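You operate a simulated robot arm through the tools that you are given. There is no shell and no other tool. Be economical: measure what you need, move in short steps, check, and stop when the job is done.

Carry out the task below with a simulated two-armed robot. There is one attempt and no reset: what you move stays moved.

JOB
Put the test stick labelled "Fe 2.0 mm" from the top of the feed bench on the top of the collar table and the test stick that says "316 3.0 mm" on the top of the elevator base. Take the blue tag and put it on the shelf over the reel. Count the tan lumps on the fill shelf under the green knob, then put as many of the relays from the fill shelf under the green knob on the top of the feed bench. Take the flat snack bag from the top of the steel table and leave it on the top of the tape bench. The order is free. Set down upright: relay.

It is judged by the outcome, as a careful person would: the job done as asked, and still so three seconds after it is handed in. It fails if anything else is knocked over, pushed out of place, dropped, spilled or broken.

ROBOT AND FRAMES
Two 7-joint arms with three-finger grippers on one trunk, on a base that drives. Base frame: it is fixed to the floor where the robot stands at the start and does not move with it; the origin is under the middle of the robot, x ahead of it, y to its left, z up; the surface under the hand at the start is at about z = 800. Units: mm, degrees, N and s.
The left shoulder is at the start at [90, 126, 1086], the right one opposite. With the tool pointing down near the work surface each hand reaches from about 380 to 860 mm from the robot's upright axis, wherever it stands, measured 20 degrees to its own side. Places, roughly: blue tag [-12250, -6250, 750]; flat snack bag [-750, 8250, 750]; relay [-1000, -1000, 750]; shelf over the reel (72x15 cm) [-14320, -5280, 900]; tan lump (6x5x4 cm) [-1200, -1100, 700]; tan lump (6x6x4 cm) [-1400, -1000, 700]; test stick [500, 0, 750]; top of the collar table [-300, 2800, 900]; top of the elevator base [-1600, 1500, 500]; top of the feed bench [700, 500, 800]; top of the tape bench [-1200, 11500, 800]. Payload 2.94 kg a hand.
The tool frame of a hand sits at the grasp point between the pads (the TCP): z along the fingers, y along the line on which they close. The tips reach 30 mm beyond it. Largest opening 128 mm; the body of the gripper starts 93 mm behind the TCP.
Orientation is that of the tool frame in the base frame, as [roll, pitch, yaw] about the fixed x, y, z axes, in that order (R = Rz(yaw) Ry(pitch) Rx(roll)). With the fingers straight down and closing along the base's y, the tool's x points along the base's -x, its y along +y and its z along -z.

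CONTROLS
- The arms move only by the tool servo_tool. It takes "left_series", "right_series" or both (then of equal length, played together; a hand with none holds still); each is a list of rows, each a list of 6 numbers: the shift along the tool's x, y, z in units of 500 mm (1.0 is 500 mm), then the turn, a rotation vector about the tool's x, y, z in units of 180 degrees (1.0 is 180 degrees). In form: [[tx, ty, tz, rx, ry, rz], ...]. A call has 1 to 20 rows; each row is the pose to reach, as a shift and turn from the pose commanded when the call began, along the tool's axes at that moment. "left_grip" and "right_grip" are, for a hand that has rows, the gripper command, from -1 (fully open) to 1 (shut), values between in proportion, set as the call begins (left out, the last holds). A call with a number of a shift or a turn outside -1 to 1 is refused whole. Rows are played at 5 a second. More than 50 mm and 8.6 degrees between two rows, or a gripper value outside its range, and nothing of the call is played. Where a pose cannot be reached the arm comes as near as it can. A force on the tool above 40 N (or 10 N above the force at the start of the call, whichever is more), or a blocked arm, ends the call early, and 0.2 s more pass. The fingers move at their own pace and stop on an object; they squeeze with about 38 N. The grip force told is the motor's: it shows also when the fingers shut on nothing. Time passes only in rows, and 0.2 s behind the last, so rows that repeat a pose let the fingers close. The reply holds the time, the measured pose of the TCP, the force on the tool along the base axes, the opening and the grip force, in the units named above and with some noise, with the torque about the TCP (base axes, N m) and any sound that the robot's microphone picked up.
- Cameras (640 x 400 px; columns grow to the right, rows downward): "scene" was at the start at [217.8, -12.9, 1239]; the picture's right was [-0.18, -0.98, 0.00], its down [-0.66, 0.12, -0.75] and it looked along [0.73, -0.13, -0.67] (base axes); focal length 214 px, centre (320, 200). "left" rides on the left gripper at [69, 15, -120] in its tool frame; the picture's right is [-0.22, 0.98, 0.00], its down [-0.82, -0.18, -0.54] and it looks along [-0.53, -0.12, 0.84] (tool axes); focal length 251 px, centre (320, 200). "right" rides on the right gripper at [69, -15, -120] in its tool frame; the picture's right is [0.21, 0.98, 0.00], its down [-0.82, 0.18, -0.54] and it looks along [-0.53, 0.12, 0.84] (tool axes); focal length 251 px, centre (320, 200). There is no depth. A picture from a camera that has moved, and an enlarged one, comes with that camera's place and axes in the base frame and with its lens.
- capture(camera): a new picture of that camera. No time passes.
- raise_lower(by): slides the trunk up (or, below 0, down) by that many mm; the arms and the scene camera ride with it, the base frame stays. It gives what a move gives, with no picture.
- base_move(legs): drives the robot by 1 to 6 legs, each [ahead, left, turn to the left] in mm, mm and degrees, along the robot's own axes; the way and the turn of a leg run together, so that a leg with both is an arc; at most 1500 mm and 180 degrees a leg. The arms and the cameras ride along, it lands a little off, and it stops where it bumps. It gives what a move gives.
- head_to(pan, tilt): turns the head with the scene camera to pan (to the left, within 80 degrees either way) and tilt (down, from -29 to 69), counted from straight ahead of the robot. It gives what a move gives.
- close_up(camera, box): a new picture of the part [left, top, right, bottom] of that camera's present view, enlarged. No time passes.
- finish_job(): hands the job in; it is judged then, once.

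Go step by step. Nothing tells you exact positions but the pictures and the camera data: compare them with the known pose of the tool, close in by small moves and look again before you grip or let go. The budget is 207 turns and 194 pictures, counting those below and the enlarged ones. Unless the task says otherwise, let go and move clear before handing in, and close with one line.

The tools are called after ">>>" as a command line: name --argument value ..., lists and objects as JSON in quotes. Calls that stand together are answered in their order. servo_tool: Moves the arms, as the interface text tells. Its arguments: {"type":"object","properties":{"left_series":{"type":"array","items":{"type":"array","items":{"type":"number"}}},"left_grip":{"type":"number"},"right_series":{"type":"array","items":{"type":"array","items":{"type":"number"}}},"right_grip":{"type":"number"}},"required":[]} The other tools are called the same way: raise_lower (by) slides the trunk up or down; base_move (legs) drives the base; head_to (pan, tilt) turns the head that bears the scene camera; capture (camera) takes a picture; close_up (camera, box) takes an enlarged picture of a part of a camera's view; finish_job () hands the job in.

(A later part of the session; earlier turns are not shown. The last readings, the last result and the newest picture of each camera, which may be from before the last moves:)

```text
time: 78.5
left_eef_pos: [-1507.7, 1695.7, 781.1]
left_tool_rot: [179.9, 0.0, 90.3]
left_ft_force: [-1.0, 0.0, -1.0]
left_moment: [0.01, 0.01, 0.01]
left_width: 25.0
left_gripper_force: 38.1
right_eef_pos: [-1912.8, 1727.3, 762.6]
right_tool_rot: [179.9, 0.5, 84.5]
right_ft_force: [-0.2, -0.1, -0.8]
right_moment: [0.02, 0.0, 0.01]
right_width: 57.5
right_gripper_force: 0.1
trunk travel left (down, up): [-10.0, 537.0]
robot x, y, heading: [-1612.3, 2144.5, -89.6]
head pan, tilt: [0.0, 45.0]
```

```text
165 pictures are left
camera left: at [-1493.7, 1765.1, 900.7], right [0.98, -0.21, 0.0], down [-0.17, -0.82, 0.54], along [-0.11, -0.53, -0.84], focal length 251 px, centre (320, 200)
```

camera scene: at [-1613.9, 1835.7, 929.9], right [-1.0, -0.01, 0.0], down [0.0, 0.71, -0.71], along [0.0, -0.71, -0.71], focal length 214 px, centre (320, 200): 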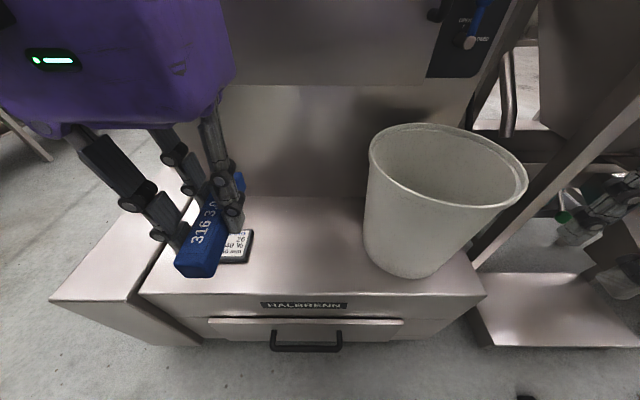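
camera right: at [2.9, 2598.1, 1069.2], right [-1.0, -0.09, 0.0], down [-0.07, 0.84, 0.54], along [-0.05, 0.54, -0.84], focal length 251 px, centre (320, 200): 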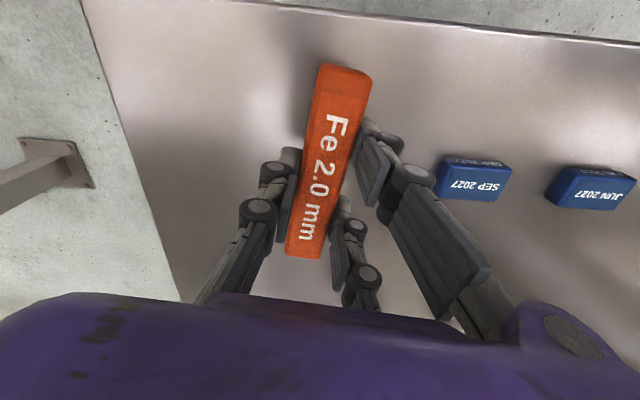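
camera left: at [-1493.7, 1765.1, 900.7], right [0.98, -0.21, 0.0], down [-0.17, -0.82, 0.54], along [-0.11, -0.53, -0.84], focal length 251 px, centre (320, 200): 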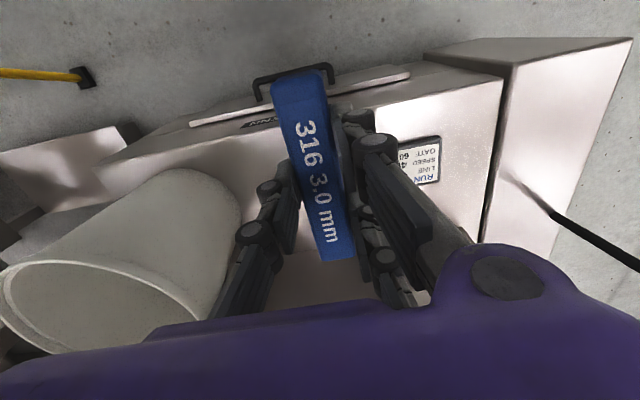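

The surface looks to be at z≈410. Move the left hand over the free area at about [-1530,1560] and descend part-way.

>>> servo_tool --left_series '[[-0.08, -0.02, 0, 0, 0, 0], [-0.16, -0.044, 0, 0, 0, 0], [-0.24, -0.044, 0, 0, 0, 0], [-0.272, -0.044, 0.08, 0, 0, 0], [-0.272, -0.044, 0.17, 0, 0, 0], [-0.272, -0.044, 0.26, 0, 0, 0], [-0.272, -0.044, 0.35, 0, 0, 0], [-0.272, -0.044, 0.44, 0, 0, 0], [-0.272, -0.044, 0.46, 0, 0, 0], [-0.272, -0.044, 0.46, 0, 0, 0]]'

>>> capture --camera "scene"

>>> capture --camera "left"

```text
time: 80.7
left_eef_pos: [-1529.5, 1561.4, 549.8]
left_tool_rot: [-179.9, 0.0, 90.4]
left_ft_force: [-0.1, 0.2, -0.7]
left_moment: [0.03, 0.0, -0.01]
left_width: 25.2
left_gripper_force: 37.5
right_eef_pos: [-1911.5, 1726.9, 761.8]
right_tool_rot: [180.0, 0.4, 84.5]
right_ft_force: [0.9, 0.1, 0.0]
right_moment: [0.01, 0.04, -0.01]
right_width: 57.4
right_gripper_force: 0.2
trunk travel left (down, up): [-10.0, 537.0]
robot x, y, heading: [-1619.5, 2146.5, -89.6]
head pan, tilt: [0.0, 45.0]
```

```text
164 pictures are left
camera scene: at [-1613.9, 1835.5, 929.9], right [-1.0, -0.01, 0.0], down [0.0, 0.71, -0.71], along [0.0, -0.71, -0.71], focal length 214 px, centre (320, 200)
```

scene: 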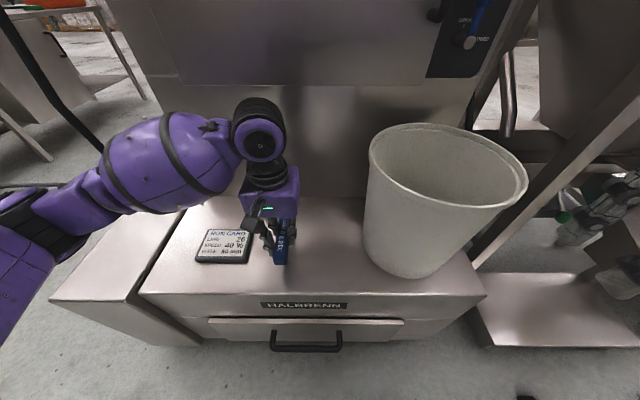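

```text
163 pictures are left
camera left: at [-1514.4, 1629.3, 669.6], right [0.98, -0.21, 0.0], down [-0.17, -0.82, 0.54], along [-0.11, -0.53, -0.84], focal length 251 px, centre (320, 200)
```

left: 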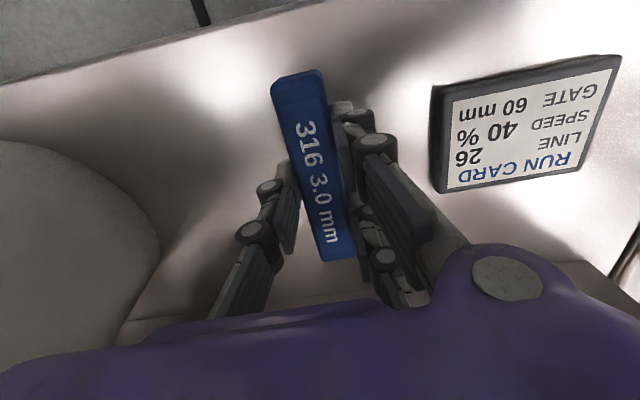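

Clear on both sides. Descend steadily in small rows until contact.

>>> servo_tool --left_series '[[0, 0, 0.03, 0, 0, 0], [0, 0, 0.06, 0, 0, 0], [0, 0, 0.07, 0, 0, 0], [0, 0, 0.078, 0, 0, 0], [0, 0, 0.086, 0, 0, 0], [0, 0, 0.094, 0, 0, 0], [0, 0, 0.102, 0, 0, 0], [0, 0, 0.11, 0, 0, 0], [0, 0, 0.118, 0, 0, 0], [0, 0, 0.126, 0, 0, 0], [0, 0, 0.134, 0, 0, 0], [0, 0, 0.142, 0, 0, 0], [0, 0, 0.15, 0, 0, 0]]'

>>> close_up --camera "scene" --box '[200, 180, 360, 280]'

```text
time: 83.1
left_eef_pos: [-1530.0, 1560.1, 489.5]
left_tool_rot: [-179.7, 0.5, 90.3]
left_ft_force: [0.6, 5.2, 15.0]
left_moment: [0.41, -0.19, -0.07]
left_width: 25.4
left_gripper_force: 37.7
right_eef_pos: [-1913.0, 1728.3, 763.9]
right_tool_rot: [179.9, 0.5, 84.5]
right_ft_force: [0.2, 0.1, 0.0]
right_moment: [0.02, -0.01, 0.02]
right_width: 57.6
right_gripper_force: 0.1
trunk travel left (down, up): [-10.0, 537.0]
robot x, y, heading: [-1615.6, 2146.2, -89.6]
head pan, tilt: [0.0, 45.0]
stopped in row 11 (left hand): the force on the tool passed its limit at 48 N (the readings are from after the stop); the commanded pose is now the measured one
```

```text
4.00 times, centred on (280, 230) of scene
camera zoom: at [-1613.7, 1836.6, 930.2], right [-1.0, -0.01, 0.0], down [0.0, 0.71, -0.71], along [0.0, -0.71, -0.71], focal length 858 px, centre (480, 80)
```

zoom: 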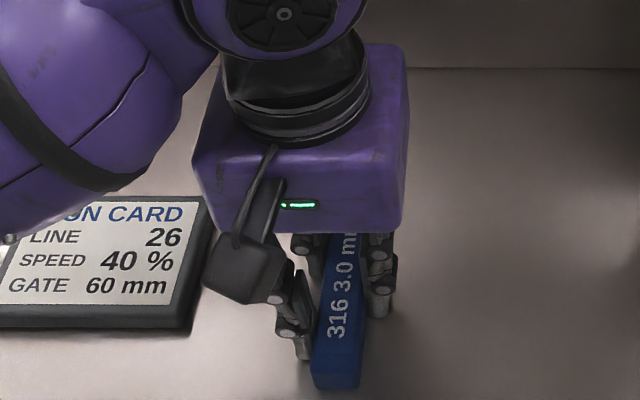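

Contact at TCP z≈489. Open and rise.

>>> servo_tool --left_series '[[0, 0, -0.002, 0, 0, 0], [0, 0, -0.002, 0, 0, 0], [0, 0, -0.002, 0, 0, 0]]' --left_grip 0.1

>>> servo_tool --left_series '[[0, 0, -0.08, 0, 0, 0], [0, 0, -0.17, 0, 0, 0], [0, 0, -0.26, 0, 0, 0], [0, 0, -0.35, 0, 0, 0], [0, 0, -0.44, 0, 0, 0], [0, 0, -0.53, 0, 0, 0], [0.09, 0, -0.56, 0, 0, 0], [0.18, 0, -0.56, 0, 0, 0], [0.26, 0, -0.56, 0, 0, 0]]'

>>> capture --camera "scene"

```text
time: 83.9
left_eef_pos: [-1529.5, 1560.8, 488.9]
left_tool_rot: [-179.9, 0.4, 90.5]
left_ft_force: [0.3, -0.3, 2.4]
left_moment: [0.0, -0.01, -0.01]
left_width: 57.8
left_gripper_force: 0.1
right_eef_pos: [-1912.3, 1728.2, 761.6]
right_tool_rot: [-180.0, 0.4, 84.5]
right_ft_force: [-1.0, 0.1, 0.5]
right_moment: [0.05, 0.01, 0.02]
right_width: 57.8
right_gripper_force: 0.1
trunk travel left (down, up): [-10.0, 537.0]
robot x, y, heading: [-1616.0, 2146.2, -89.5]
head pan, tilt: [0.0, 45.0]
```

```text
time: 85.9
left_eef_pos: [-1529.6, 1691.4, 768.5]
left_tool_rot: [-179.8, 0.4, 90.4]
left_ft_force: [0.6, -0.2, 0.4]
left_moment: [-0.02, 0.01, -0.02]
left_width: 57.5
left_gripper_force: 0.0
right_eef_pos: [-1912.4, 1728.5, 763.4]
right_tool_rot: [-180.0, 0.6, 84.5]
right_ft_force: [0.4, 0.3, -0.4]
right_moment: [-0.02, 0.0, 0.01]
right_width: 57.6
right_gripper_force: 0.0
trunk travel left (down, up): [-10.0, 537.0]
robot x, y, heading: [-1617.9, 2146.9, -89.7]
head pan, tilt: [0.0, 45.0]
```

```text
161 pictures are left
camera scene: at [-1613.8, 1835.9, 930.0], right [-1.0, -0.01, 0.0], down [0.0, 0.71, -0.71], along [0.0, -0.71, -0.71], focal length 214 px, centre (320, 200)
```

scene: 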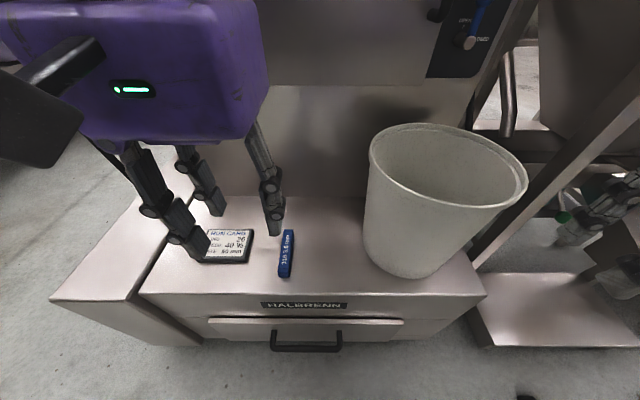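

Both sticks are placed. Raise the trunk and drive back down the aisle toward the fill shelves.

>>> raise_lower --by 290

>>> base_move --legs '[[0, 0, 89], [1200, 0, 0], [0, 0, -90], [1300, 0, 0]]'

>>> head_to --pan -20 --tilt 25

>>> capture --camera "scene"

```text
time: 88.8
left_eef_pos: [-1530.7, 1690.5, 1057.3]
left_tool_rot: [-179.9, 0.3, 90.4]
left_ft_force: [0.3, 0.9, 0.1]
left_moment: [0.02, 0.0, 0.02]
left_width: 57.8
left_gripper_force: 0.0
right_eef_pos: [-1911.2, 1726.9, 1052.1]
right_tool_rot: [-180.0, 0.5, 84.5]
right_ft_force: [0.3, 0.0, -0.1]
right_moment: [0.01, -0.01, -0.01]
right_width: 57.6
right_gripper_force: 0.1
trunk travel left (down, up): [-300.0, 247.0]
robot x, y, heading: [-1615.6, 2147.7, -89.7]
head pan, tilt: [0.0, 45.0]
```

```text
time: 108.4
left_eef_pos: [-257.0, 431.4, 1057.5]
left_tool_rot: [-179.8, 0.4, 93.6]
left_ft_force: [0.3, -0.4, -0.3]
left_moment: [-0.03, 0.01, 0.0]
left_width: 57.9
left_gripper_force: 0.1
right_eef_pos: [-642.3, 446.4, 1052.5]
right_tool_rot: [179.9, 0.4, 87.7]
right_ft_force: [-0.1, -0.2, -0.1]
right_moment: [0.0, 0.0, -0.03]
right_width: 57.5
right_gripper_force: 0.0
trunk travel left (down, up): [-300.0, 247.0]
robot x, y, heading: [-368.7, 879.7, -86.7]
head pan, tilt: [0.0, 45.0]
```

```text
time: 109.2
left_eef_pos: [-258.2, 432.5, 1058.3]
left_tool_rot: [-179.8, 0.3, 93.6]
left_ft_force: [0.1, 0.6, -0.6]
left_moment: [0.0, 0.02, -0.02]
left_width: 57.6
left_gripper_force: 0.1
right_eef_pos: [-641.9, 447.2, 1051.9]
right_tool_rot: [-180.0, 0.4, 87.8]
right_ft_force: [0.5, 0.0, 1.1]
right_moment: [0.0, -0.02, 0.0]
right_width: 57.6
right_gripper_force: 0.0
trunk travel left (down, up): [-300.0, 247.0]
robot x, y, heading: [-363.4, 878.0, -86.6]
head pan, tilt: [-20.0, 25.0]
```

```text
160 pictures are left
camera scene: at [-387.4, 658.8, 1264.8], right [-0.96, 0.28, 0.0], down [0.12, 0.41, -0.91], along [-0.26, -0.87, -0.42], focal length 214 px, centre (320, 200)
```

scene: 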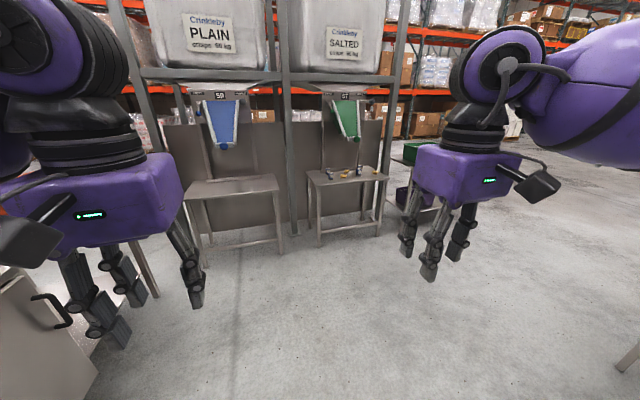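

The shelf under the green knob is at about x≈-1030, front edge y≈-760. Drive there in steps.

>>> base_move --legs '[[550, 0, -3.5], [0, -660, 0], [450, 0, 0]]'

>>> head_to --pan 0 --tilt 35

>>> capture --camera "scene"

```text
time: 120.5
left_eef_pos: [-914.4, -570.2, 1057.9]
left_tool_rot: [-179.8, 0.4, 90.6]
left_ft_force: [-0.7, -0.2, 0.0]
left_moment: [0.0, 0.0, 0.01]
left_width: 57.5
left_gripper_force: 0.1
right_eef_pos: [-1297.9, -538.2, 1051.5]
right_tool_rot: [180.0, 0.4, 84.8]
right_ft_force: [0.9, -0.3, 0.3]
right_moment: [0.0, -0.02, 0.01]
right_width: 57.6
right_gripper_force: 0.1
trunk travel left (down, up): [-300.0, 247.0]
robot x, y, heading: [-1002.7, -115.8, -89.4]
head pan, tilt: [-20.0, 25.0]
```

```text
time: 121.3
left_eef_pos: [-914.9, -570.4, 1058.4]
left_tool_rot: [-179.9, 0.4, 90.7]
left_ft_force: [-0.8, -0.2, 0.4]
left_moment: [0.01, 0.04, -0.01]
left_width: 57.6
left_gripper_force: 0.0
right_eef_pos: [-1297.6, -537.4, 1053.8]
right_tool_rot: [-180.0, 0.5, 84.8]
right_ft_force: [-0.6, -1.0, -0.3]
right_moment: [-0.02, 0.01, -0.01]
right_width: 57.7
right_gripper_force: 0.1
trunk travel left (down, up): [-300.0, 247.0]
robot x, y, heading: [-1003.6, -117.2, -89.4]
head pan, tilt: [0.0, 35.0]
```

```text
159 pictures are left
camera scene: at [-1000.5, -338.9, 1249.2], right [-1.0, -0.01, 0.0], down [-0.01, 0.57, -0.82], along [0.01, -0.82, -0.57], focal length 214 px, centre (320, 200)
```

scene: 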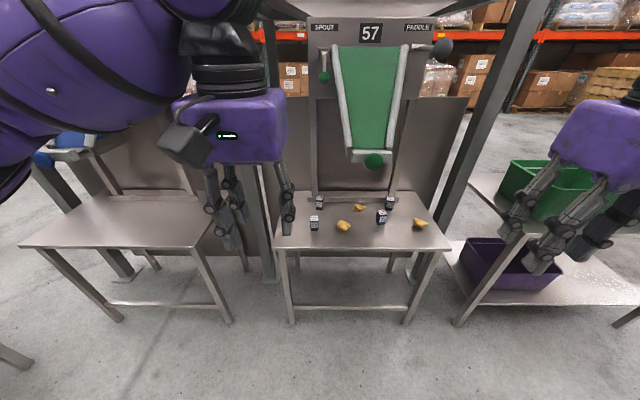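

I see relays and tan lumps on the shelf below station 57's green knob. Zoom in to count.

>>> close_up --camera "scene" --box '[260, 140, 460, 265]'

>>> capture --camera "left"

```text
3.20 times, centred on (360, 202) of scene
camera zoom: at [-1000.5, -338.9, 1249.2], right [-1.0, -0.01, 0.0], down [-0.01, 0.57, -0.82], along [0.01, -0.82, -0.57], focal length 686 px, centre (192, 192)
```

zoom: 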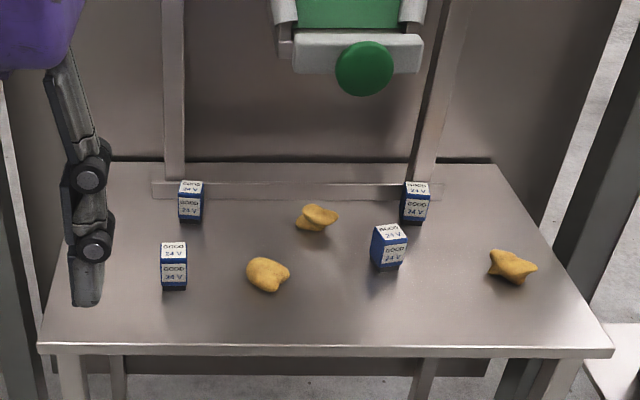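

```text
157 pictures are left
camera left: at [-899.9, -501.3, 1177.5], right [0.98, -0.2, 0.0], down [-0.17, -0.82, 0.55], along [-0.11, -0.54, -0.84], focal length 251 px, centre (320, 200)
```

left: 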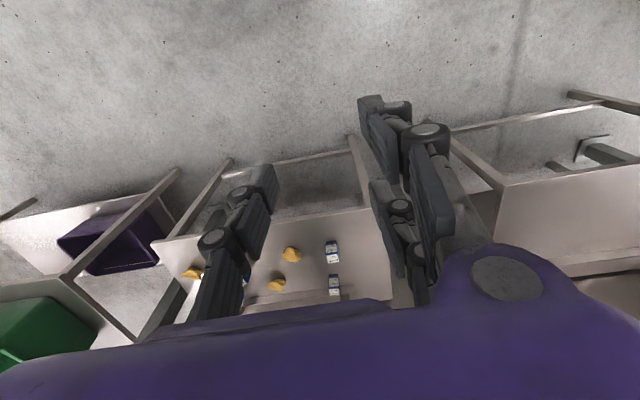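

There are 3 tan lumps and 4 relays, so 3 relays go to the feed bench (I'll recheck for a hidden lump from nearer). Retract the hands slightly and drive closer.

>>> servo_tool --left_series '[[0.07, 0, -0.02, 0, 0, 0], [0.12, 0, -0.04, 0, 0, 0]]' --right_series '[[0.07, 0, -0.02, 0, 0, 0], [0.12, 0, -0.04, 0, 0, 0]]'

>>> base_move --legs '[[0, -90, 0], [310, 0, 0]]'

>>> head_to --pan 0 --tilt 48

>>> capture --camera "scene"

>>> capture --camera "left"

>>> capture --camera "right"

```text
time: 121.9
left_eef_pos: [-916.7, -508.6, 1079.3]
left_tool_rot: [-179.8, 0.5, 90.7]
left_ft_force: [-0.1, -0.9, -0.4]
left_moment: [0.03, -0.05, 0.04]
left_width: 57.6
left_gripper_force: 0.0
right_eef_pos: [-1291.7, -474.3, 1071.6]
right_tool_rot: [180.0, 0.5, 84.8]
right_ft_force: [0.8, 0.6, -0.2]
right_moment: [0.0, -0.03, 0.01]
right_width: 57.7
right_gripper_force: 0.1
trunk travel left (down, up): [-300.0, 247.0]
robot x, y, heading: [-1002.3, -117.0, -89.2]
head pan, tilt: [0.0, 35.0]
```

```text
time: 125.0
left_eef_pos: [-1011.3, -815.6, 1078.2]
left_tool_rot: [-179.8, 0.4, 89.8]
left_ft_force: [-0.3, -0.3, 0.2]
left_moment: [0.03, 0.02, 0.01]
left_width: 57.7
left_gripper_force: 0.1
right_eef_pos: [-1386.6, -775.5, 1072.8]
right_tool_rot: [-179.9, 0.4, 84.0]
right_ft_force: [-0.8, 0.2, 0.2]
right_moment: [0.0, 0.01, -0.01]
right_width: 57.7
right_gripper_force: 0.2
trunk travel left (down, up): [-300.0, 247.0]
robot x, y, heading: [-1090.0, -421.6, -90.2]
head pan, tilt: [0.0, 35.0]
```

```text
time: 125.8
left_eef_pos: [-1011.0, -814.5, 1078.8]
left_tool_rot: [-179.7, 0.4, 89.8]
left_ft_force: [0.1, -0.2, 0.2]
left_moment: [0.02, 0.03, -0.01]
left_width: 57.7
left_gripper_force: 0.1
right_eef_pos: [-1386.8, -773.6, 1072.0]
right_tool_rot: [-180.0, 0.5, 84.0]
right_ft_force: [0.3, 0.3, -0.3]
right_moment: [0.02, 0.01, 0.02]
right_width: 57.5
right_gripper_force: 0.1
trunk travel left (down, up): [-300.0, 247.0]
robot x, y, heading: [-1094.7, -422.0, -90.3]
head pan, tilt: [0.0, 48.0]
```

```text
156 pictures are left
camera scene: at [-1092.7, -633.4, 1230.2], right [-1.0, 0.0, 0.0], down [0.0, 0.74, -0.67], along [0.0, -0.67, -0.74], focal length 214 px, centre (320, 200)
```

scene: 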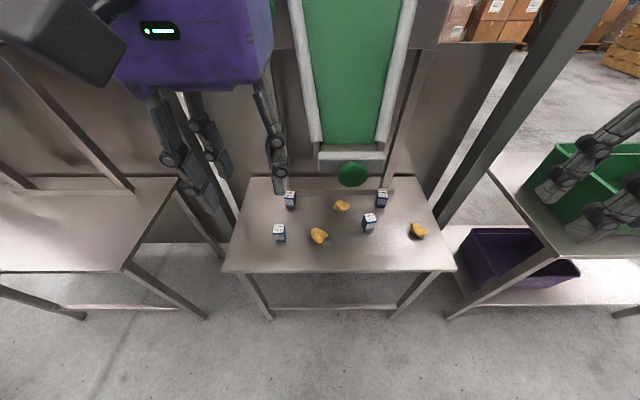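

```text
155 pictures are left
camera left: at [-995.4, -744.9, 1197.8], right [0.98, -0.22, 0.0], down [-0.18, -0.82, 0.55], along [-0.12, -0.53, -0.84], focal length 251 px, centre (320, 200)
```

left: 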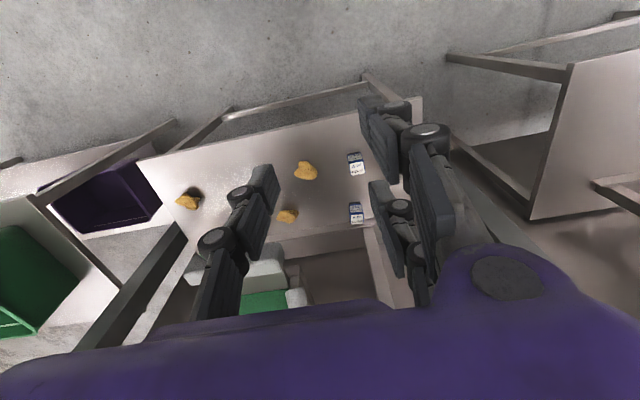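

```text
154 pictures are left
camera right: at [-1392.9, -704.4, 1190.9], right [0.99, 0.11, 0.0], down [0.09, -0.83, 0.55], along [0.06, -0.54, -0.84], focal length 251 px, centre (320, 200)
```

right: 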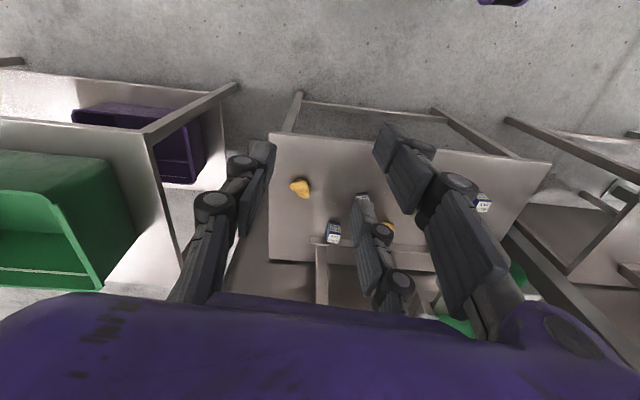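

All three views agree: 3 tan lumps. Zoom to measure the relays precisely.

>>> close_up --camera "scene" --box '[240, 170, 440, 295]'

>>> close_up --camera "left" --box '[260, 120, 420, 220]'

```text
3.20 times, centred on (340, 232) of scene
camera zoom: at [-1092.7, -633.4, 1230.2], right [-1.0, 0.0, 0.0], down [0.0, 0.74, -0.67], along [0.0, -0.67, -0.74], focal length 686 px, centre (256, 96)
```

zoom: 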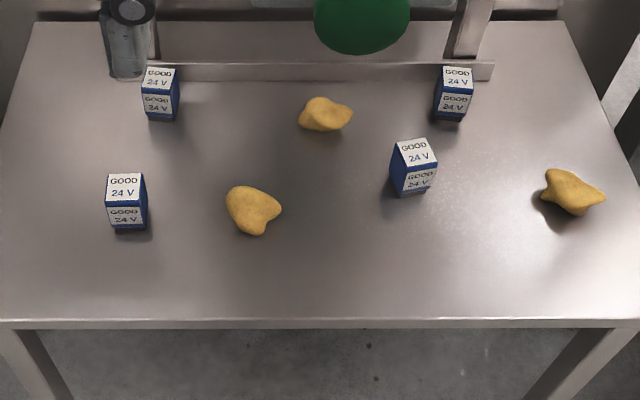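

```text
4.00 times, centred on (340, 170) of left
camera zoom: at [-995.4, -744.9, 1197.8], right [0.98, -0.22, 0.0], down [-0.18, -0.82, 0.55], along [-0.12, -0.53, -0.84], focal length 1006 px, centre (240, 320)
```

zoom: 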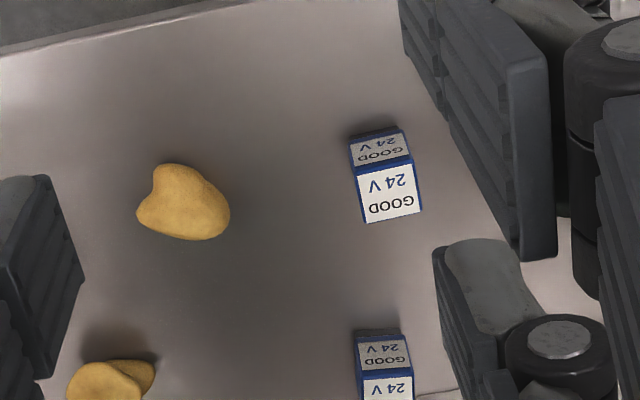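

Relays: R1≈[-970,-994], R2≈[-990,-1130], R3≈[-1246,-1036], R4≈[-1306,-1136], tops at about z=705. To stay under the chute's levers, I descend first, then go forward with the left hand to R1.

>>> servo_tool --left_series '[[0, 0.04, 0.08, 0, 0, 0], [0, 0.08, 0.16, 0, 0, 0], [0, 0.082, 0.25, 0, 0, 0], [0, 0.082, 0.34, 0, 0, 0], [0, 0.082, 0.43, 0, 0, 0], [0, 0.082, 0.52, 0, 0, 0], [0, 0.082, 0.578, 0, 0, 0], [-0.08, 0.082, 0.578, 0, 0, 0], [-0.16, 0.082, 0.578, 0, 0, 0], [-0.22, 0.082, 0.578, 0, 0, 0], [-0.22, 0.082, 0.578, 0, 0, 0]]' --left_grip -0.25

>>> capture --camera "left"

>>> capture --camera "scene"

```text
time: 128.2
left_eef_pos: [-974.0, -924.7, 789.9]
left_tool_rot: [-179.7, 0.5, 89.7]
left_ft_force: [0.6, 0.4, -0.1]
left_moment: [0.0, 0.0, -0.01]
left_width: 79.9
left_gripper_force: 0.0
right_eef_pos: [-1386.7, -772.8, 1072.2]
right_tool_rot: [179.9, 0.5, 84.1]
right_ft_force: [0.9, 0.1, 0.1]
right_moment: [0.0, 0.01, 0.03]
right_width: 57.5
right_gripper_force: 0.0
trunk travel left (down, up): [-300.0, 247.0]
robot x, y, heading: [-1091.7, -423.7, -90.1]
head pan, tilt: [0.0, 48.0]
```

```text
151 pictures are left
camera left: at [-957.9, -855.9, 909.5], right [0.98, -0.22, 0.0], down [-0.18, -0.82, 0.55], along [-0.12, -0.53, -0.84], focal length 251 px, centre (320, 200)
```

left: 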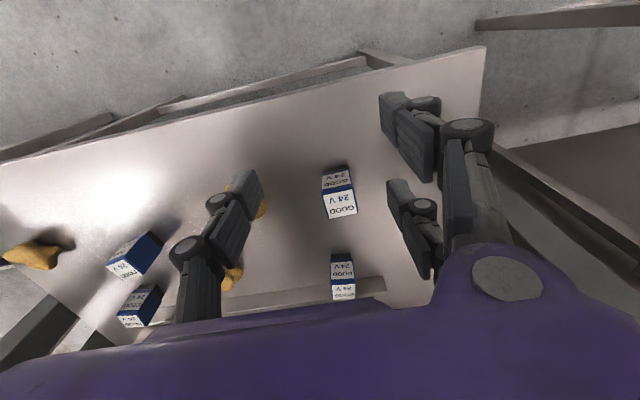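

```text
150 pictures are left
camera scene: at [-1092.6, -633.2, 1230.1], right [-1.0, 0.0, 0.0], down [0.0, 0.74, -0.67], along [0.0, -0.67, -0.74], focal length 214 px, centre (320, 200)
```

scene: 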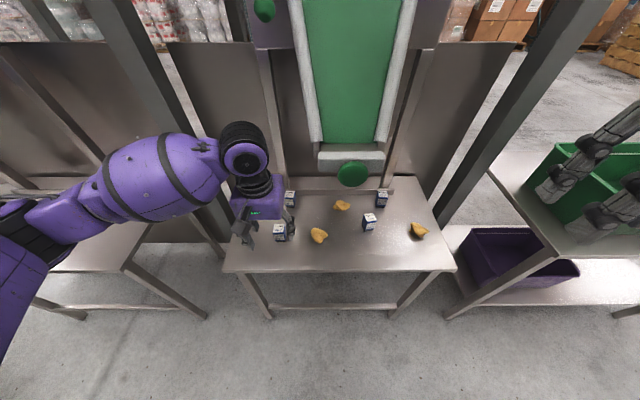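

R1 confirmed at [-968,-994]. Move over it and look before the final descent.

>>> servo_tool --left_series '[[-0.07, 0.005, 0, 0, 0, 0], [-0.139, 0.01, 0, 0, 0, 0], [-0.139, 0.01, 0.06, 0, 0, 0], [-0.139, 0.01, 0.1, 0, 0, 0], [-0.139, 0.01, 0.1, 0, 0, 0]]'

>>> capture --camera "left"

```text
time: 129.4
left_eef_pos: [-970.5, -995.6, 740.6]
left_tool_rot: [-179.9, 0.4, 89.9]
left_ft_force: [0.0, -1.3, -0.9]
left_moment: [0.0, 0.0, 0.0]
left_width: 79.8
left_gripper_force: 0.0
right_eef_pos: [-1387.4, -774.1, 1072.5]
right_tool_rot: [-180.0, 0.4, 84.0]
right_ft_force: [-0.8, 0.1, 0.0]
right_moment: [0.01, 0.02, -0.01]
right_width: 57.5
right_gripper_force: 0.1
trunk travel left (down, up): [-300.0, 247.0]
robot x, y, heading: [-1089.1, -420.9, -90.3]
head pan, tilt: [0.0, 48.0]
```

```text
149 pictures are left
camera left: at [-954.1, -926.3, 860.5], right [0.98, -0.22, 0.0], down [-0.18, -0.82, 0.55], along [-0.12, -0.53, -0.84], focal length 251 px, centre (320, 200)
```

left: 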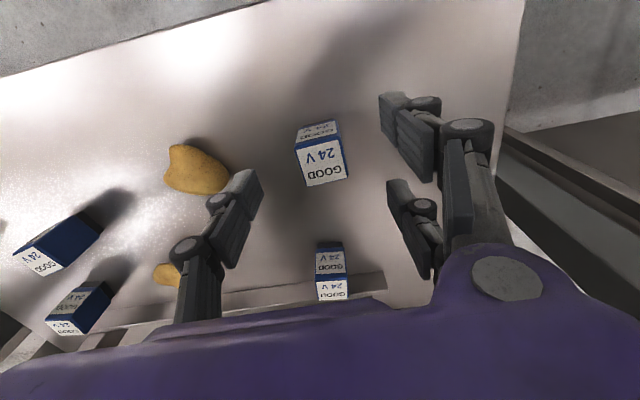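

Aligned; lower onto R1 and grip.

>>> servo_tool --left_series '[[-0.008, 0.002, 0.04, 0, 0, 0], [-0.008, 0.002, 0.07, 0, 0, 0], [-0.008, 0.002, 0.087, 0, 0, 0], [-0.008, 0.002, 0.087, 0, 0, 0]]'

>>> servo_tool --left_series '[[0, 0, 0, 0, 0, 0], [0, 0, 0, 0, 0, 0], [0, 0, 0, 0, 0, 0]]' --left_grip 1

>>> capture --camera "left"

```text
time: 130.4
left_eef_pos: [-967.4, -999.2, 699.3]
left_tool_rot: [-179.8, 0.5, 89.8]
left_ft_force: [-0.3, 0.4, -0.2]
left_moment: [-0.03, 0.01, 0.0]
left_width: 80.0
left_gripper_force: 0.1
right_eef_pos: [-1386.0, -774.4, 1072.6]
right_tool_rot: [-180.0, 0.4, 83.9]
right_ft_force: [-0.1, 0.4, 0.3]
right_moment: [-0.01, -0.01, -0.03]
right_width: 57.6
right_gripper_force: 0.0
trunk travel left (down, up): [-300.0, 247.0]
robot x, y, heading: [-1093.4, -417.9, -90.2]
head pan, tilt: [0.0, 48.0]
```

```text
time: 131.2
left_eef_pos: [-967.5, -999.1, 696.7]
left_tool_rot: [-179.8, 0.4, 89.8]
left_ft_force: [-0.2, -0.9, 0.8]
left_moment: [0.03, 0.01, 0.01]
left_width: 32.6
left_gripper_force: 37.7
right_eef_pos: [-1385.6, -774.7, 1071.9]
right_tool_rot: [-180.0, 0.4, 83.9]
right_ft_force: [-0.2, -0.8, 0.0]
right_moment: [-0.01, -0.01, 0.02]
right_width: 57.6
right_gripper_force: 0.1
trunk travel left (down, up): [-300.0, 247.0]
robot x, y, heading: [-1091.7, -420.8, -90.4]
head pan, tilt: [0.0, 48.0]
```

```text
148 pictures are left
camera left: at [-951.6, -929.6, 817.6], right [0.98, -0.22, 0.0], down [-0.18, -0.82, 0.55], along [-0.12, -0.53, -0.84], focal length 251 px, centre (320, 200)
```

left: 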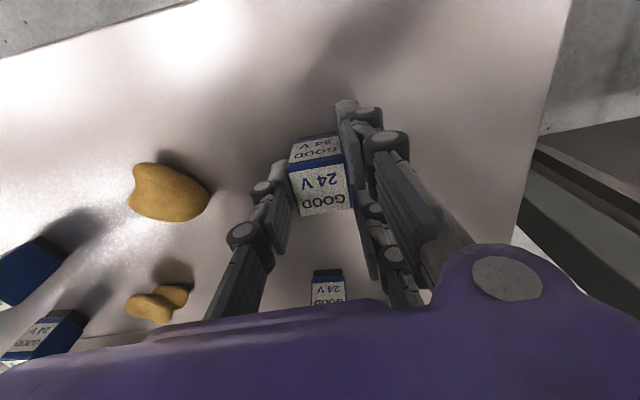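

R1 is gripped (33 mm). Lift and withdraw.

>>> servo_tool --left_series '[[0, 0, -0.06, 0, 0, 0], [0, 0, -0.14, 0, 0, 0], [0, 0, -0.22, 0, 0, 0], [0.08, 0, -0.24, 0, 0, 0], [0.16, 0, -0.24, 0, 0, 0], [0.25, 0, -0.24, 0, 0, 0], [0.34, 0, -0.24, 0, 0, 0], [0.36, 0, -0.32, 0, 0, 0], [0.36, 0, -0.4, 0, 0, 0], [0.36, 0.04, -0.48, 0, 0, 0], [0.36, 0.08, -0.56, 0, 0, 0], [0.36, 0.12, -0.64, 0, 0, 0]]'

>>> capture --camera "left"

>>> capture --camera "scene"

```text
time: 133.8
left_eef_pos: [-904.7, -813.8, 1015.4]
left_tool_rot: [-179.8, 0.3, 89.8]
left_ft_force: [0.0, 0.1, 0.6]
left_moment: [-0.03, -0.01, -0.02]
left_width: 32.5
left_gripper_force: 38.3
right_eef_pos: [-1386.3, -773.4, 1072.7]
right_tool_rot: [180.0, 0.5, 84.0]
right_ft_force: [-0.2, 0.5, -0.7]
right_moment: [-0.01, 0.0, 0.0]
right_width: 57.8
right_gripper_force: 0.1
trunk travel left (down, up): [-300.0, 247.0]
robot x, y, heading: [-1089.8, -417.7, -90.1]
head pan, tilt: [0.0, 48.0]
```

```text
147 pictures are left
camera left: at [-888.2, -744.8, 1134.4], right [0.98, -0.22, 0.0], down [-0.18, -0.82, 0.55], along [-0.12, -0.53, -0.84], focal length 251 px, centre (320, 200)
```

left: 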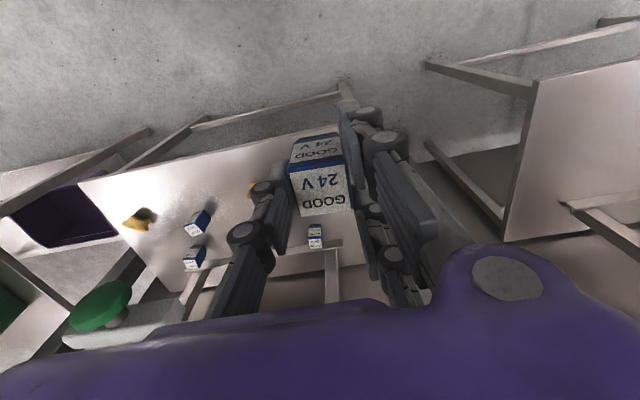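

```text
146 pictures are left
camera scene: at [-1092.4, -632.7, 1230.2], right [-1.0, 0.0, 0.0], down [0.0, 0.74, -0.67], along [0.0, -0.67, -0.74], focal length 214 px, centre (320, 200)
```

scene: 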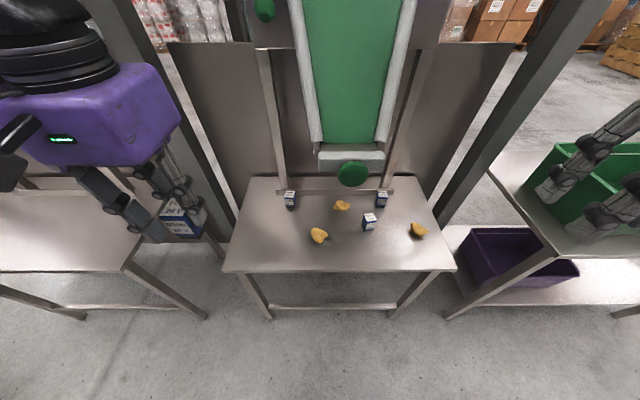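

R1 is in the left hand. Now the right hand: descend in front of the shelf at x≈-1320, turning to match R3's angle, and look.

>>> servo_tool --right_series '[[-0.02, 0.04, 0.08, 0, 0, -0.02], [-0.04, 0.08, 0.16, 0, 0, -0.04], [-0.06, 0.12, 0.24, 0, 0, -0.06], [-0.078, 0.141, 0.32, 0, 0, -0.08], [-0.078, 0.141, 0.41, 0, 0, -0.1], [-0.078, 0.141, 0.5, 0, 0, -0.122], [-0.078, 0.141, 0.59, 0, 0, -0.122], [-0.078, 0.141, 0.624, 0, 0, -0.122], [-0.078, 0.141, 0.624, 0, 0, -0.122]]' --right_grip -0.25

>>> capture --camera "right"

>>> capture --camera "scene"

```text
time: 135.8
left_eef_pos: [-904.1, -815.0, 1015.6]
left_tool_rot: [-179.8, 0.4, 89.8]
left_ft_force: [-0.5, -0.2, -0.7]
left_moment: [-0.03, 0.03, -0.03]
left_width: 32.6
left_gripper_force: 38.0
right_eef_pos: [-1321.8, -816.9, 761.2]
right_tool_rot: [-179.9, 0.5, 105.8]
right_ft_force: [1.3, 0.9, 0.3]
right_moment: [-0.04, -0.03, -0.01]
right_width: 80.0
right_gripper_force: 0.0
trunk travel left (down, up): [-300.0, 247.0]
robot x, y, heading: [-1090.8, -424.0, -90.1]
head pan, tilt: [0.0, 48.0]
```

```text
145 pictures are left
camera right: at [-1353.9, -756.1, 879.2], right [0.88, 0.47, 0.0], down [0.4, -0.74, 0.55], along [0.26, -0.48, -0.84], focal length 251 px, centre (320, 200)
```

right: 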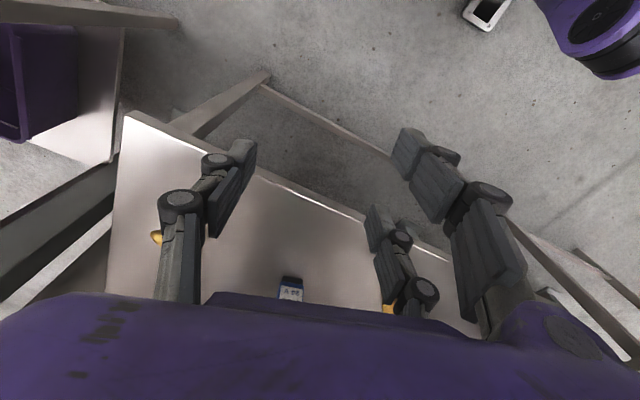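

```text
144 pictures are left
camera scene: at [-1092.7, -633.5, 1230.1], right [-1.0, 0.0, 0.0], down [0.0, 0.74, -0.67], along [0.0, -0.67, -0.74], focal length 214 px, centre (320, 200)
```

scene: 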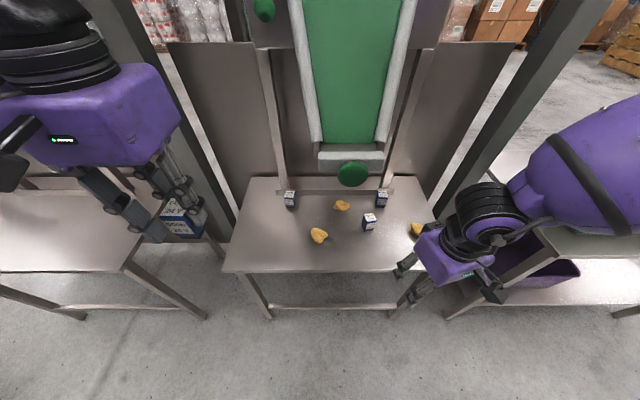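

Advance over the shelf toward R3 and look again.

>>> servo_tool --right_series '[[-0.08, -0.01, 0, 0, 0, 0], [-0.16, -0.02, 0, 0, 0, 0], [-0.24, -0.03, 0, 0, 0, 0], [-0.286, -0.039, 0, 0, 0, 0], [-0.286, -0.039, 0, 0, 0, 0]]'

>>> capture --camera "right"

>>> capture --camera "scene"

```text
time: 137.0
left_eef_pos: [-905.2, -815.1, 1014.4]
left_tool_rot: [-179.8, 0.4, 89.8]
left_ft_force: [-0.3, 0.1, -1.6]
left_moment: [0.04, -0.02, -0.01]
left_width: 32.5
left_gripper_force: 37.7
right_eef_pos: [-1299.6, -962.8, 764.0]
right_tool_rot: [-179.9, 0.4, 105.9]
right_ft_force: [-0.4, -0.4, 0.2]
right_moment: [0.02, 0.0, -0.02]
right_width: 79.9
right_gripper_force: 0.1
trunk travel left (down, up): [-300.0, 247.0]
robot x, y, heading: [-1092.5, -421.2, -90.1]
head pan, tilt: [0.0, 48.0]
```

```text
143 pictures are left
camera right: at [-1332.4, -901.1, 883.1], right [0.88, 0.47, 0.0], down [0.4, -0.74, 0.55], along [0.26, -0.48, -0.84], focal length 251 px, centre (320, 200)
```

right: 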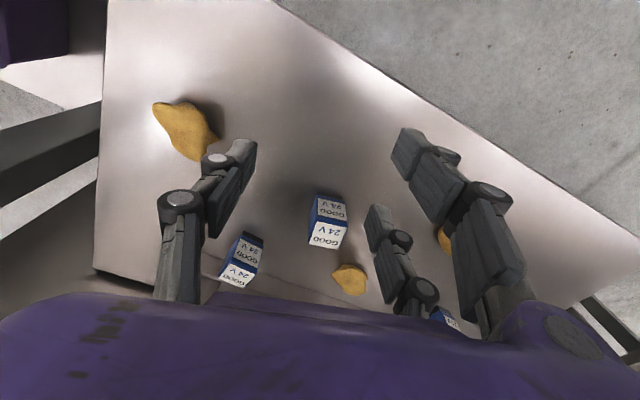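

```text
142 pictures are left
camera scene: at [-1092.7, -633.3, 1230.1], right [-1.0, 0.0, 0.0], down [0.0, 0.74, -0.67], along [0.0, -0.67, -0.74], focal length 214 px, centre (320, 200)
```

scene: 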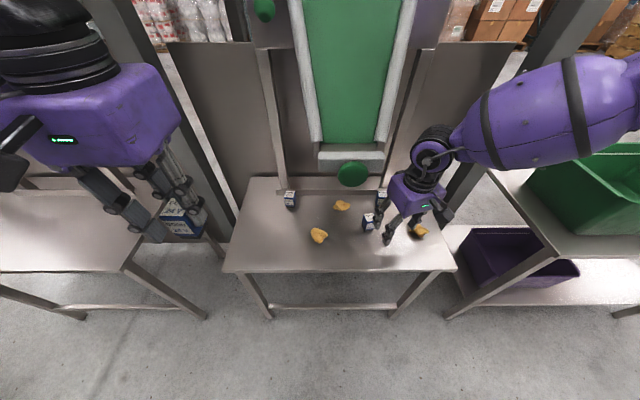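

R3 is at [-1255,-1034]. Move over it at a low height so the wrist stays below the chute lip.

>>> servo_tool --right_series '[[-0.08, 0.0, 0.03, 0, 0, -0.008], [-0.161, 0.02, 0.036, 0, 0, -0.016], [-0.161, 0.047, 0.036, 0, 0, -0.016], [-0.161, 0.047, 0.036, 0, 0, -0.016]]'

>>> capture --camera "right"

>>> capture --camera "scene"

```text
time: 138.0
left_eef_pos: [-904.4, -814.7, 1015.2]
left_tool_rot: [-179.8, 0.4, 89.8]
left_ft_force: [0.4, 0.5, -0.5]
left_moment: [0.01, 0.01, 0.02]
left_width: 32.1
left_gripper_force: 37.9
right_eef_pos: [-1289.5, -1012.2, 747.9]
right_tool_rot: [-179.7, 0.4, 107.7]
right_ft_force: [0.5, 0.0, -0.3]
right_moment: [0.0, 0.0, -0.01]
right_width: 79.8
right_gripper_force: 0.0
right hand out of reach, approached as far as the arm can: row 2, 3, 4
trunk travel left (down, up): [-300.0, 247.0]
robot x, y, heading: [-1093.3, -417.2, -90.4]
head pan, tilt: [0.0, 48.0]
```

```text
141 pictures are left
camera right: at [-1322.8, -950.7, 866.8], right [0.87, 0.5, -0.01], down [0.42, -0.72, 0.55], along [0.27, -0.47, -0.84], focal length 251 px, centre (320, 200)
```

right: 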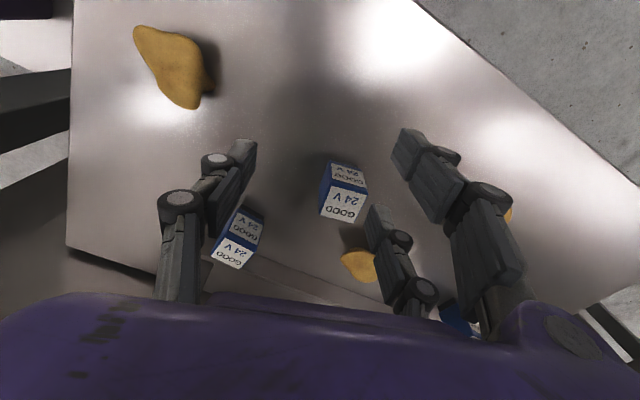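

```text
140 pictures are left
camera scene: at [-1092.7, -633.4, 1230.1], right [-1.0, 0.0, 0.0], down [0.0, 0.74, -0.67], along [0.0, -0.67, -0.74], focal length 214 px, centre (320, 200)
```

scene: 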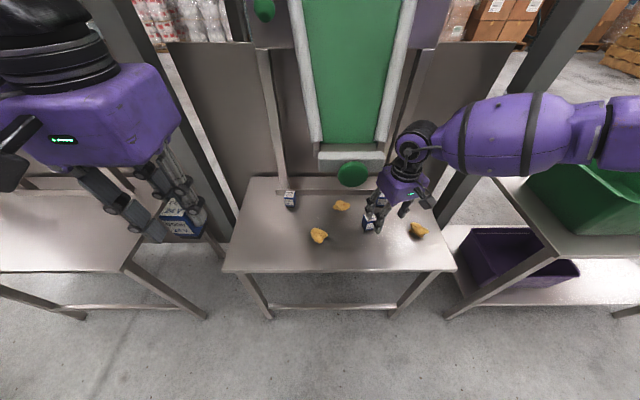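

The arm is short of reach there. Pull the hand back a bit, bring the base 60 mm nearer and 20 mm left, and try again.

>>> servo_tool --right_series '[[0.08, 0, 0, 0, 0, 0.01], [0.12, 0, 0, 0, 0, 0.02]]'

>>> base_move --legs '[[65, 0, 0]]'

>>> capture --camera "right"

```text
time: 138.6
left_eef_pos: [-903.3, -815.4, 1014.0]
left_tool_rot: [-179.8, 0.4, 89.8]
left_ft_force: [-0.2, 0.1, -0.4]
left_moment: [0.02, -0.02, 0.0]
left_width: 32.3
left_gripper_force: 38.1
right_eef_pos: [-1307.4, -954.8, 744.9]
right_tool_rot: [-179.9, 0.5, 105.2]
right_ft_force: [-0.8, -0.4, -0.5]
right_moment: [0.0, 0.0, -0.03]
right_width: 79.9
right_gripper_force: 0.1
trunk travel left (down, up): [-300.0, 247.0]
robot x, y, heading: [-1095.1, -419.8, -90.3]
head pan, tilt: [0.0, 48.0]
```

```text
time: 139.6
left_eef_pos: [-905.9, -879.3, 1012.6]
left_tool_rot: [-179.8, 0.4, 89.9]
left_ft_force: [0.0, 0.0, -1.8]
left_moment: [0.02, -0.01, -0.01]
left_width: 32.5
left_gripper_force: 38.1
right_eef_pos: [-1307.0, -1019.9, 746.0]
right_tool_rot: [-179.9, 0.4, 105.1]
right_ft_force: [0.9, -0.3, -0.6]
right_moment: [0.02, -0.01, 0.02]
right_width: 80.0
right_gripper_force: 0.0
trunk travel left (down, up): [-300.0, 247.0]
robot x, y, heading: [-1091.1, -483.0, -90.2]
head pan, tilt: [0.0, 48.0]
```

```text
139 pictures are left
camera right: at [-1339.3, -957.8, 864.5], right [0.89, 0.46, 0.0], down [0.39, -0.74, 0.55], along [0.25, -0.49, -0.84], focal length 251 px, centre (320, 200)
```

right: 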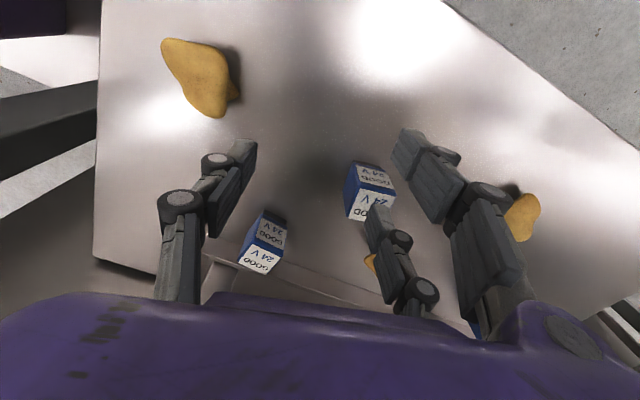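

Now shift ~50 mm toward R3 at the same height.

>>> servo_tool --right_series '[[-0.01, 0.02, -0.008, 0, 0, -0.005], [-0.03, 0.05, -0.008, 0, 0, -0.01], [-0.056, 0.093, -0.008, 0, 0, -0.017], [-0.056, 0.093, -0.008, 0, 0, -0.017]]'

>>> capture --camera "right"

>>> capture --camera "scene"

```text
time: 140.6
left_eef_pos: [-907.2, -880.1, 1015.1]
left_tool_rot: [-179.8, 0.5, 89.6]
left_ft_force: [-0.5, 0.9, -0.7]
left_moment: [-0.01, 0.0, 0.0]
left_width: 32.4
left_gripper_force: 37.8
right_eef_pos: [-1258.5, -1033.9, 749.0]
right_tool_rot: [-179.8, 0.3, 108.0]
right_ft_force: [1.3, -0.3, -0.1]
right_moment: [0.0, -0.02, 0.01]
right_width: 80.1
right_gripper_force: 0.0
trunk travel left (down, up): [-300.0, 247.0]
robot x, y, heading: [-1092.4, -481.5, -90.3]
head pan, tilt: [0.0, 48.0]
```

```text
138 pictures are left
camera right: at [-1293.1, -972.4, 868.1], right [0.86, 0.51, 0.0], down [0.43, -0.72, 0.54], along [0.27, -0.47, -0.84], focal length 251 px, centre (320, 200)
```

right: 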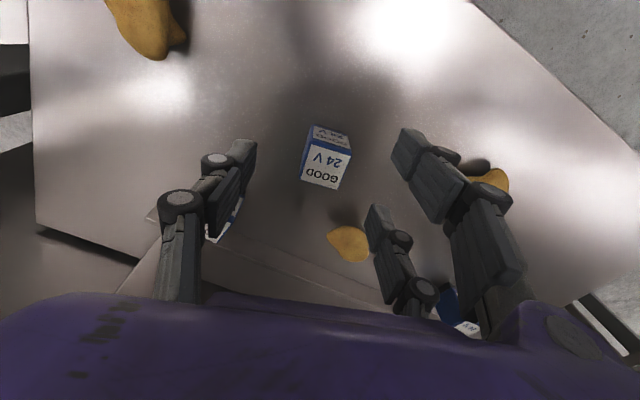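

```text
137 pictures are left
camera scene: at [-1095.1, -697.0, 1230.1], right [-1.0, 0.0, 0.0], down [0.0, 0.74, -0.67], along [0.0, -0.67, -0.74], focal length 214 px, centre (320, 200)
```

scene: 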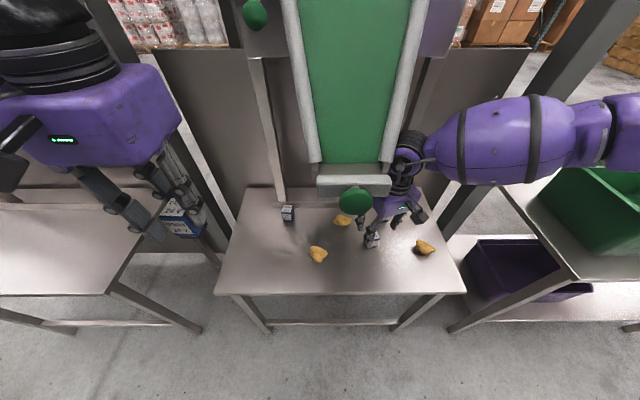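

Aligned and no contact with the chute. Lower and grip R3.

>>> servo_tool --right_series '[[-0.012, 0.011, 0.03, 0, 0, 0], [-0.012, 0.011, 0.07, 0, 0, 0], [-0.012, 0.011, 0.103, 0, 0, 0], [-0.012, 0.011, 0.103, 0, 0, 0]]'

>>> servo_tool --right_series '[[0, 0, 0, 0, 0, 0], [0, 0, 0, 0, 0, 0], [0, 0, 0, 0, 0, 0]]' --right_grip 1

>>> capture --camera "right"

```text
time: 141.6
left_eef_pos: [-906.2, -879.5, 1013.9]
left_tool_rot: [-179.9, 0.4, 89.9]
left_ft_force: [0.0, 0.2, -0.5]
left_moment: [0.0, 0.03, 0.01]
left_width: 32.3
left_gripper_force: 38.1
right_eef_pos: [-1257.6, -1020.0, 721.8]
right_tool_rot: [-179.9, 0.4, 108.2]
right_ft_force: [0.5, 0.2, 0.6]
right_moment: [0.01, -0.01, -0.05]
right_width: 80.1
right_gripper_force: 0.0
right hand out of reach, approached as far as the arm can: row 1, 2, 3, 4
trunk travel left (down, up): [-300.0, 247.0]
robot x, y, heading: [-1091.5, -484.3, -90.2]
head pan, tilt: [0.0, 48.0]
```

```text
time: 142.4
left_eef_pos: [-905.5, -879.6, 1013.6]
left_tool_rot: [-179.8, 0.4, 89.7]
left_ft_force: [0.4, -0.4, -0.6]
left_moment: [-0.01, 0.02, -0.01]
left_width: 32.1
left_gripper_force: 37.8
right_eef_pos: [-1258.5, -1019.9, 721.8]
right_tool_rot: [-179.9, 0.6, 108.2]
right_ft_force: [0.0, -0.3, 0.0]
right_moment: [0.03, 0.01, -0.02]
right_width: 32.2
right_gripper_force: 38.1
trunk travel left (down, up): [-300.0, 247.0]
robot x, y, heading: [-1094.1, -481.1, -90.4]
head pan, tilt: [0.0, 48.0]
```

```text
136 pictures are left
camera right: at [-1293.1, -960.5, 840.6], right [0.86, 0.51, 0.0], down [0.43, -0.72, 0.55], along [0.28, -0.47, -0.84], focal length 251 px, centre (320, 200)
```

right: 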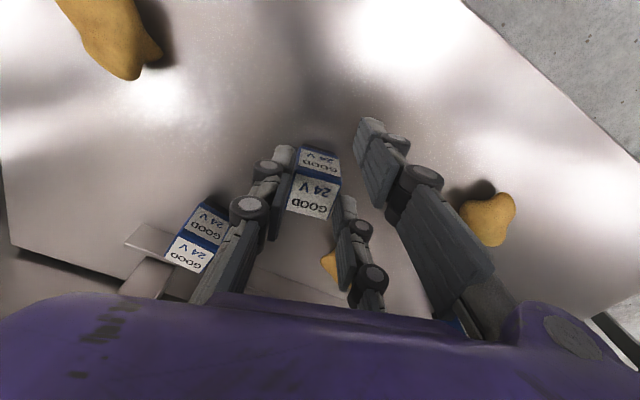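

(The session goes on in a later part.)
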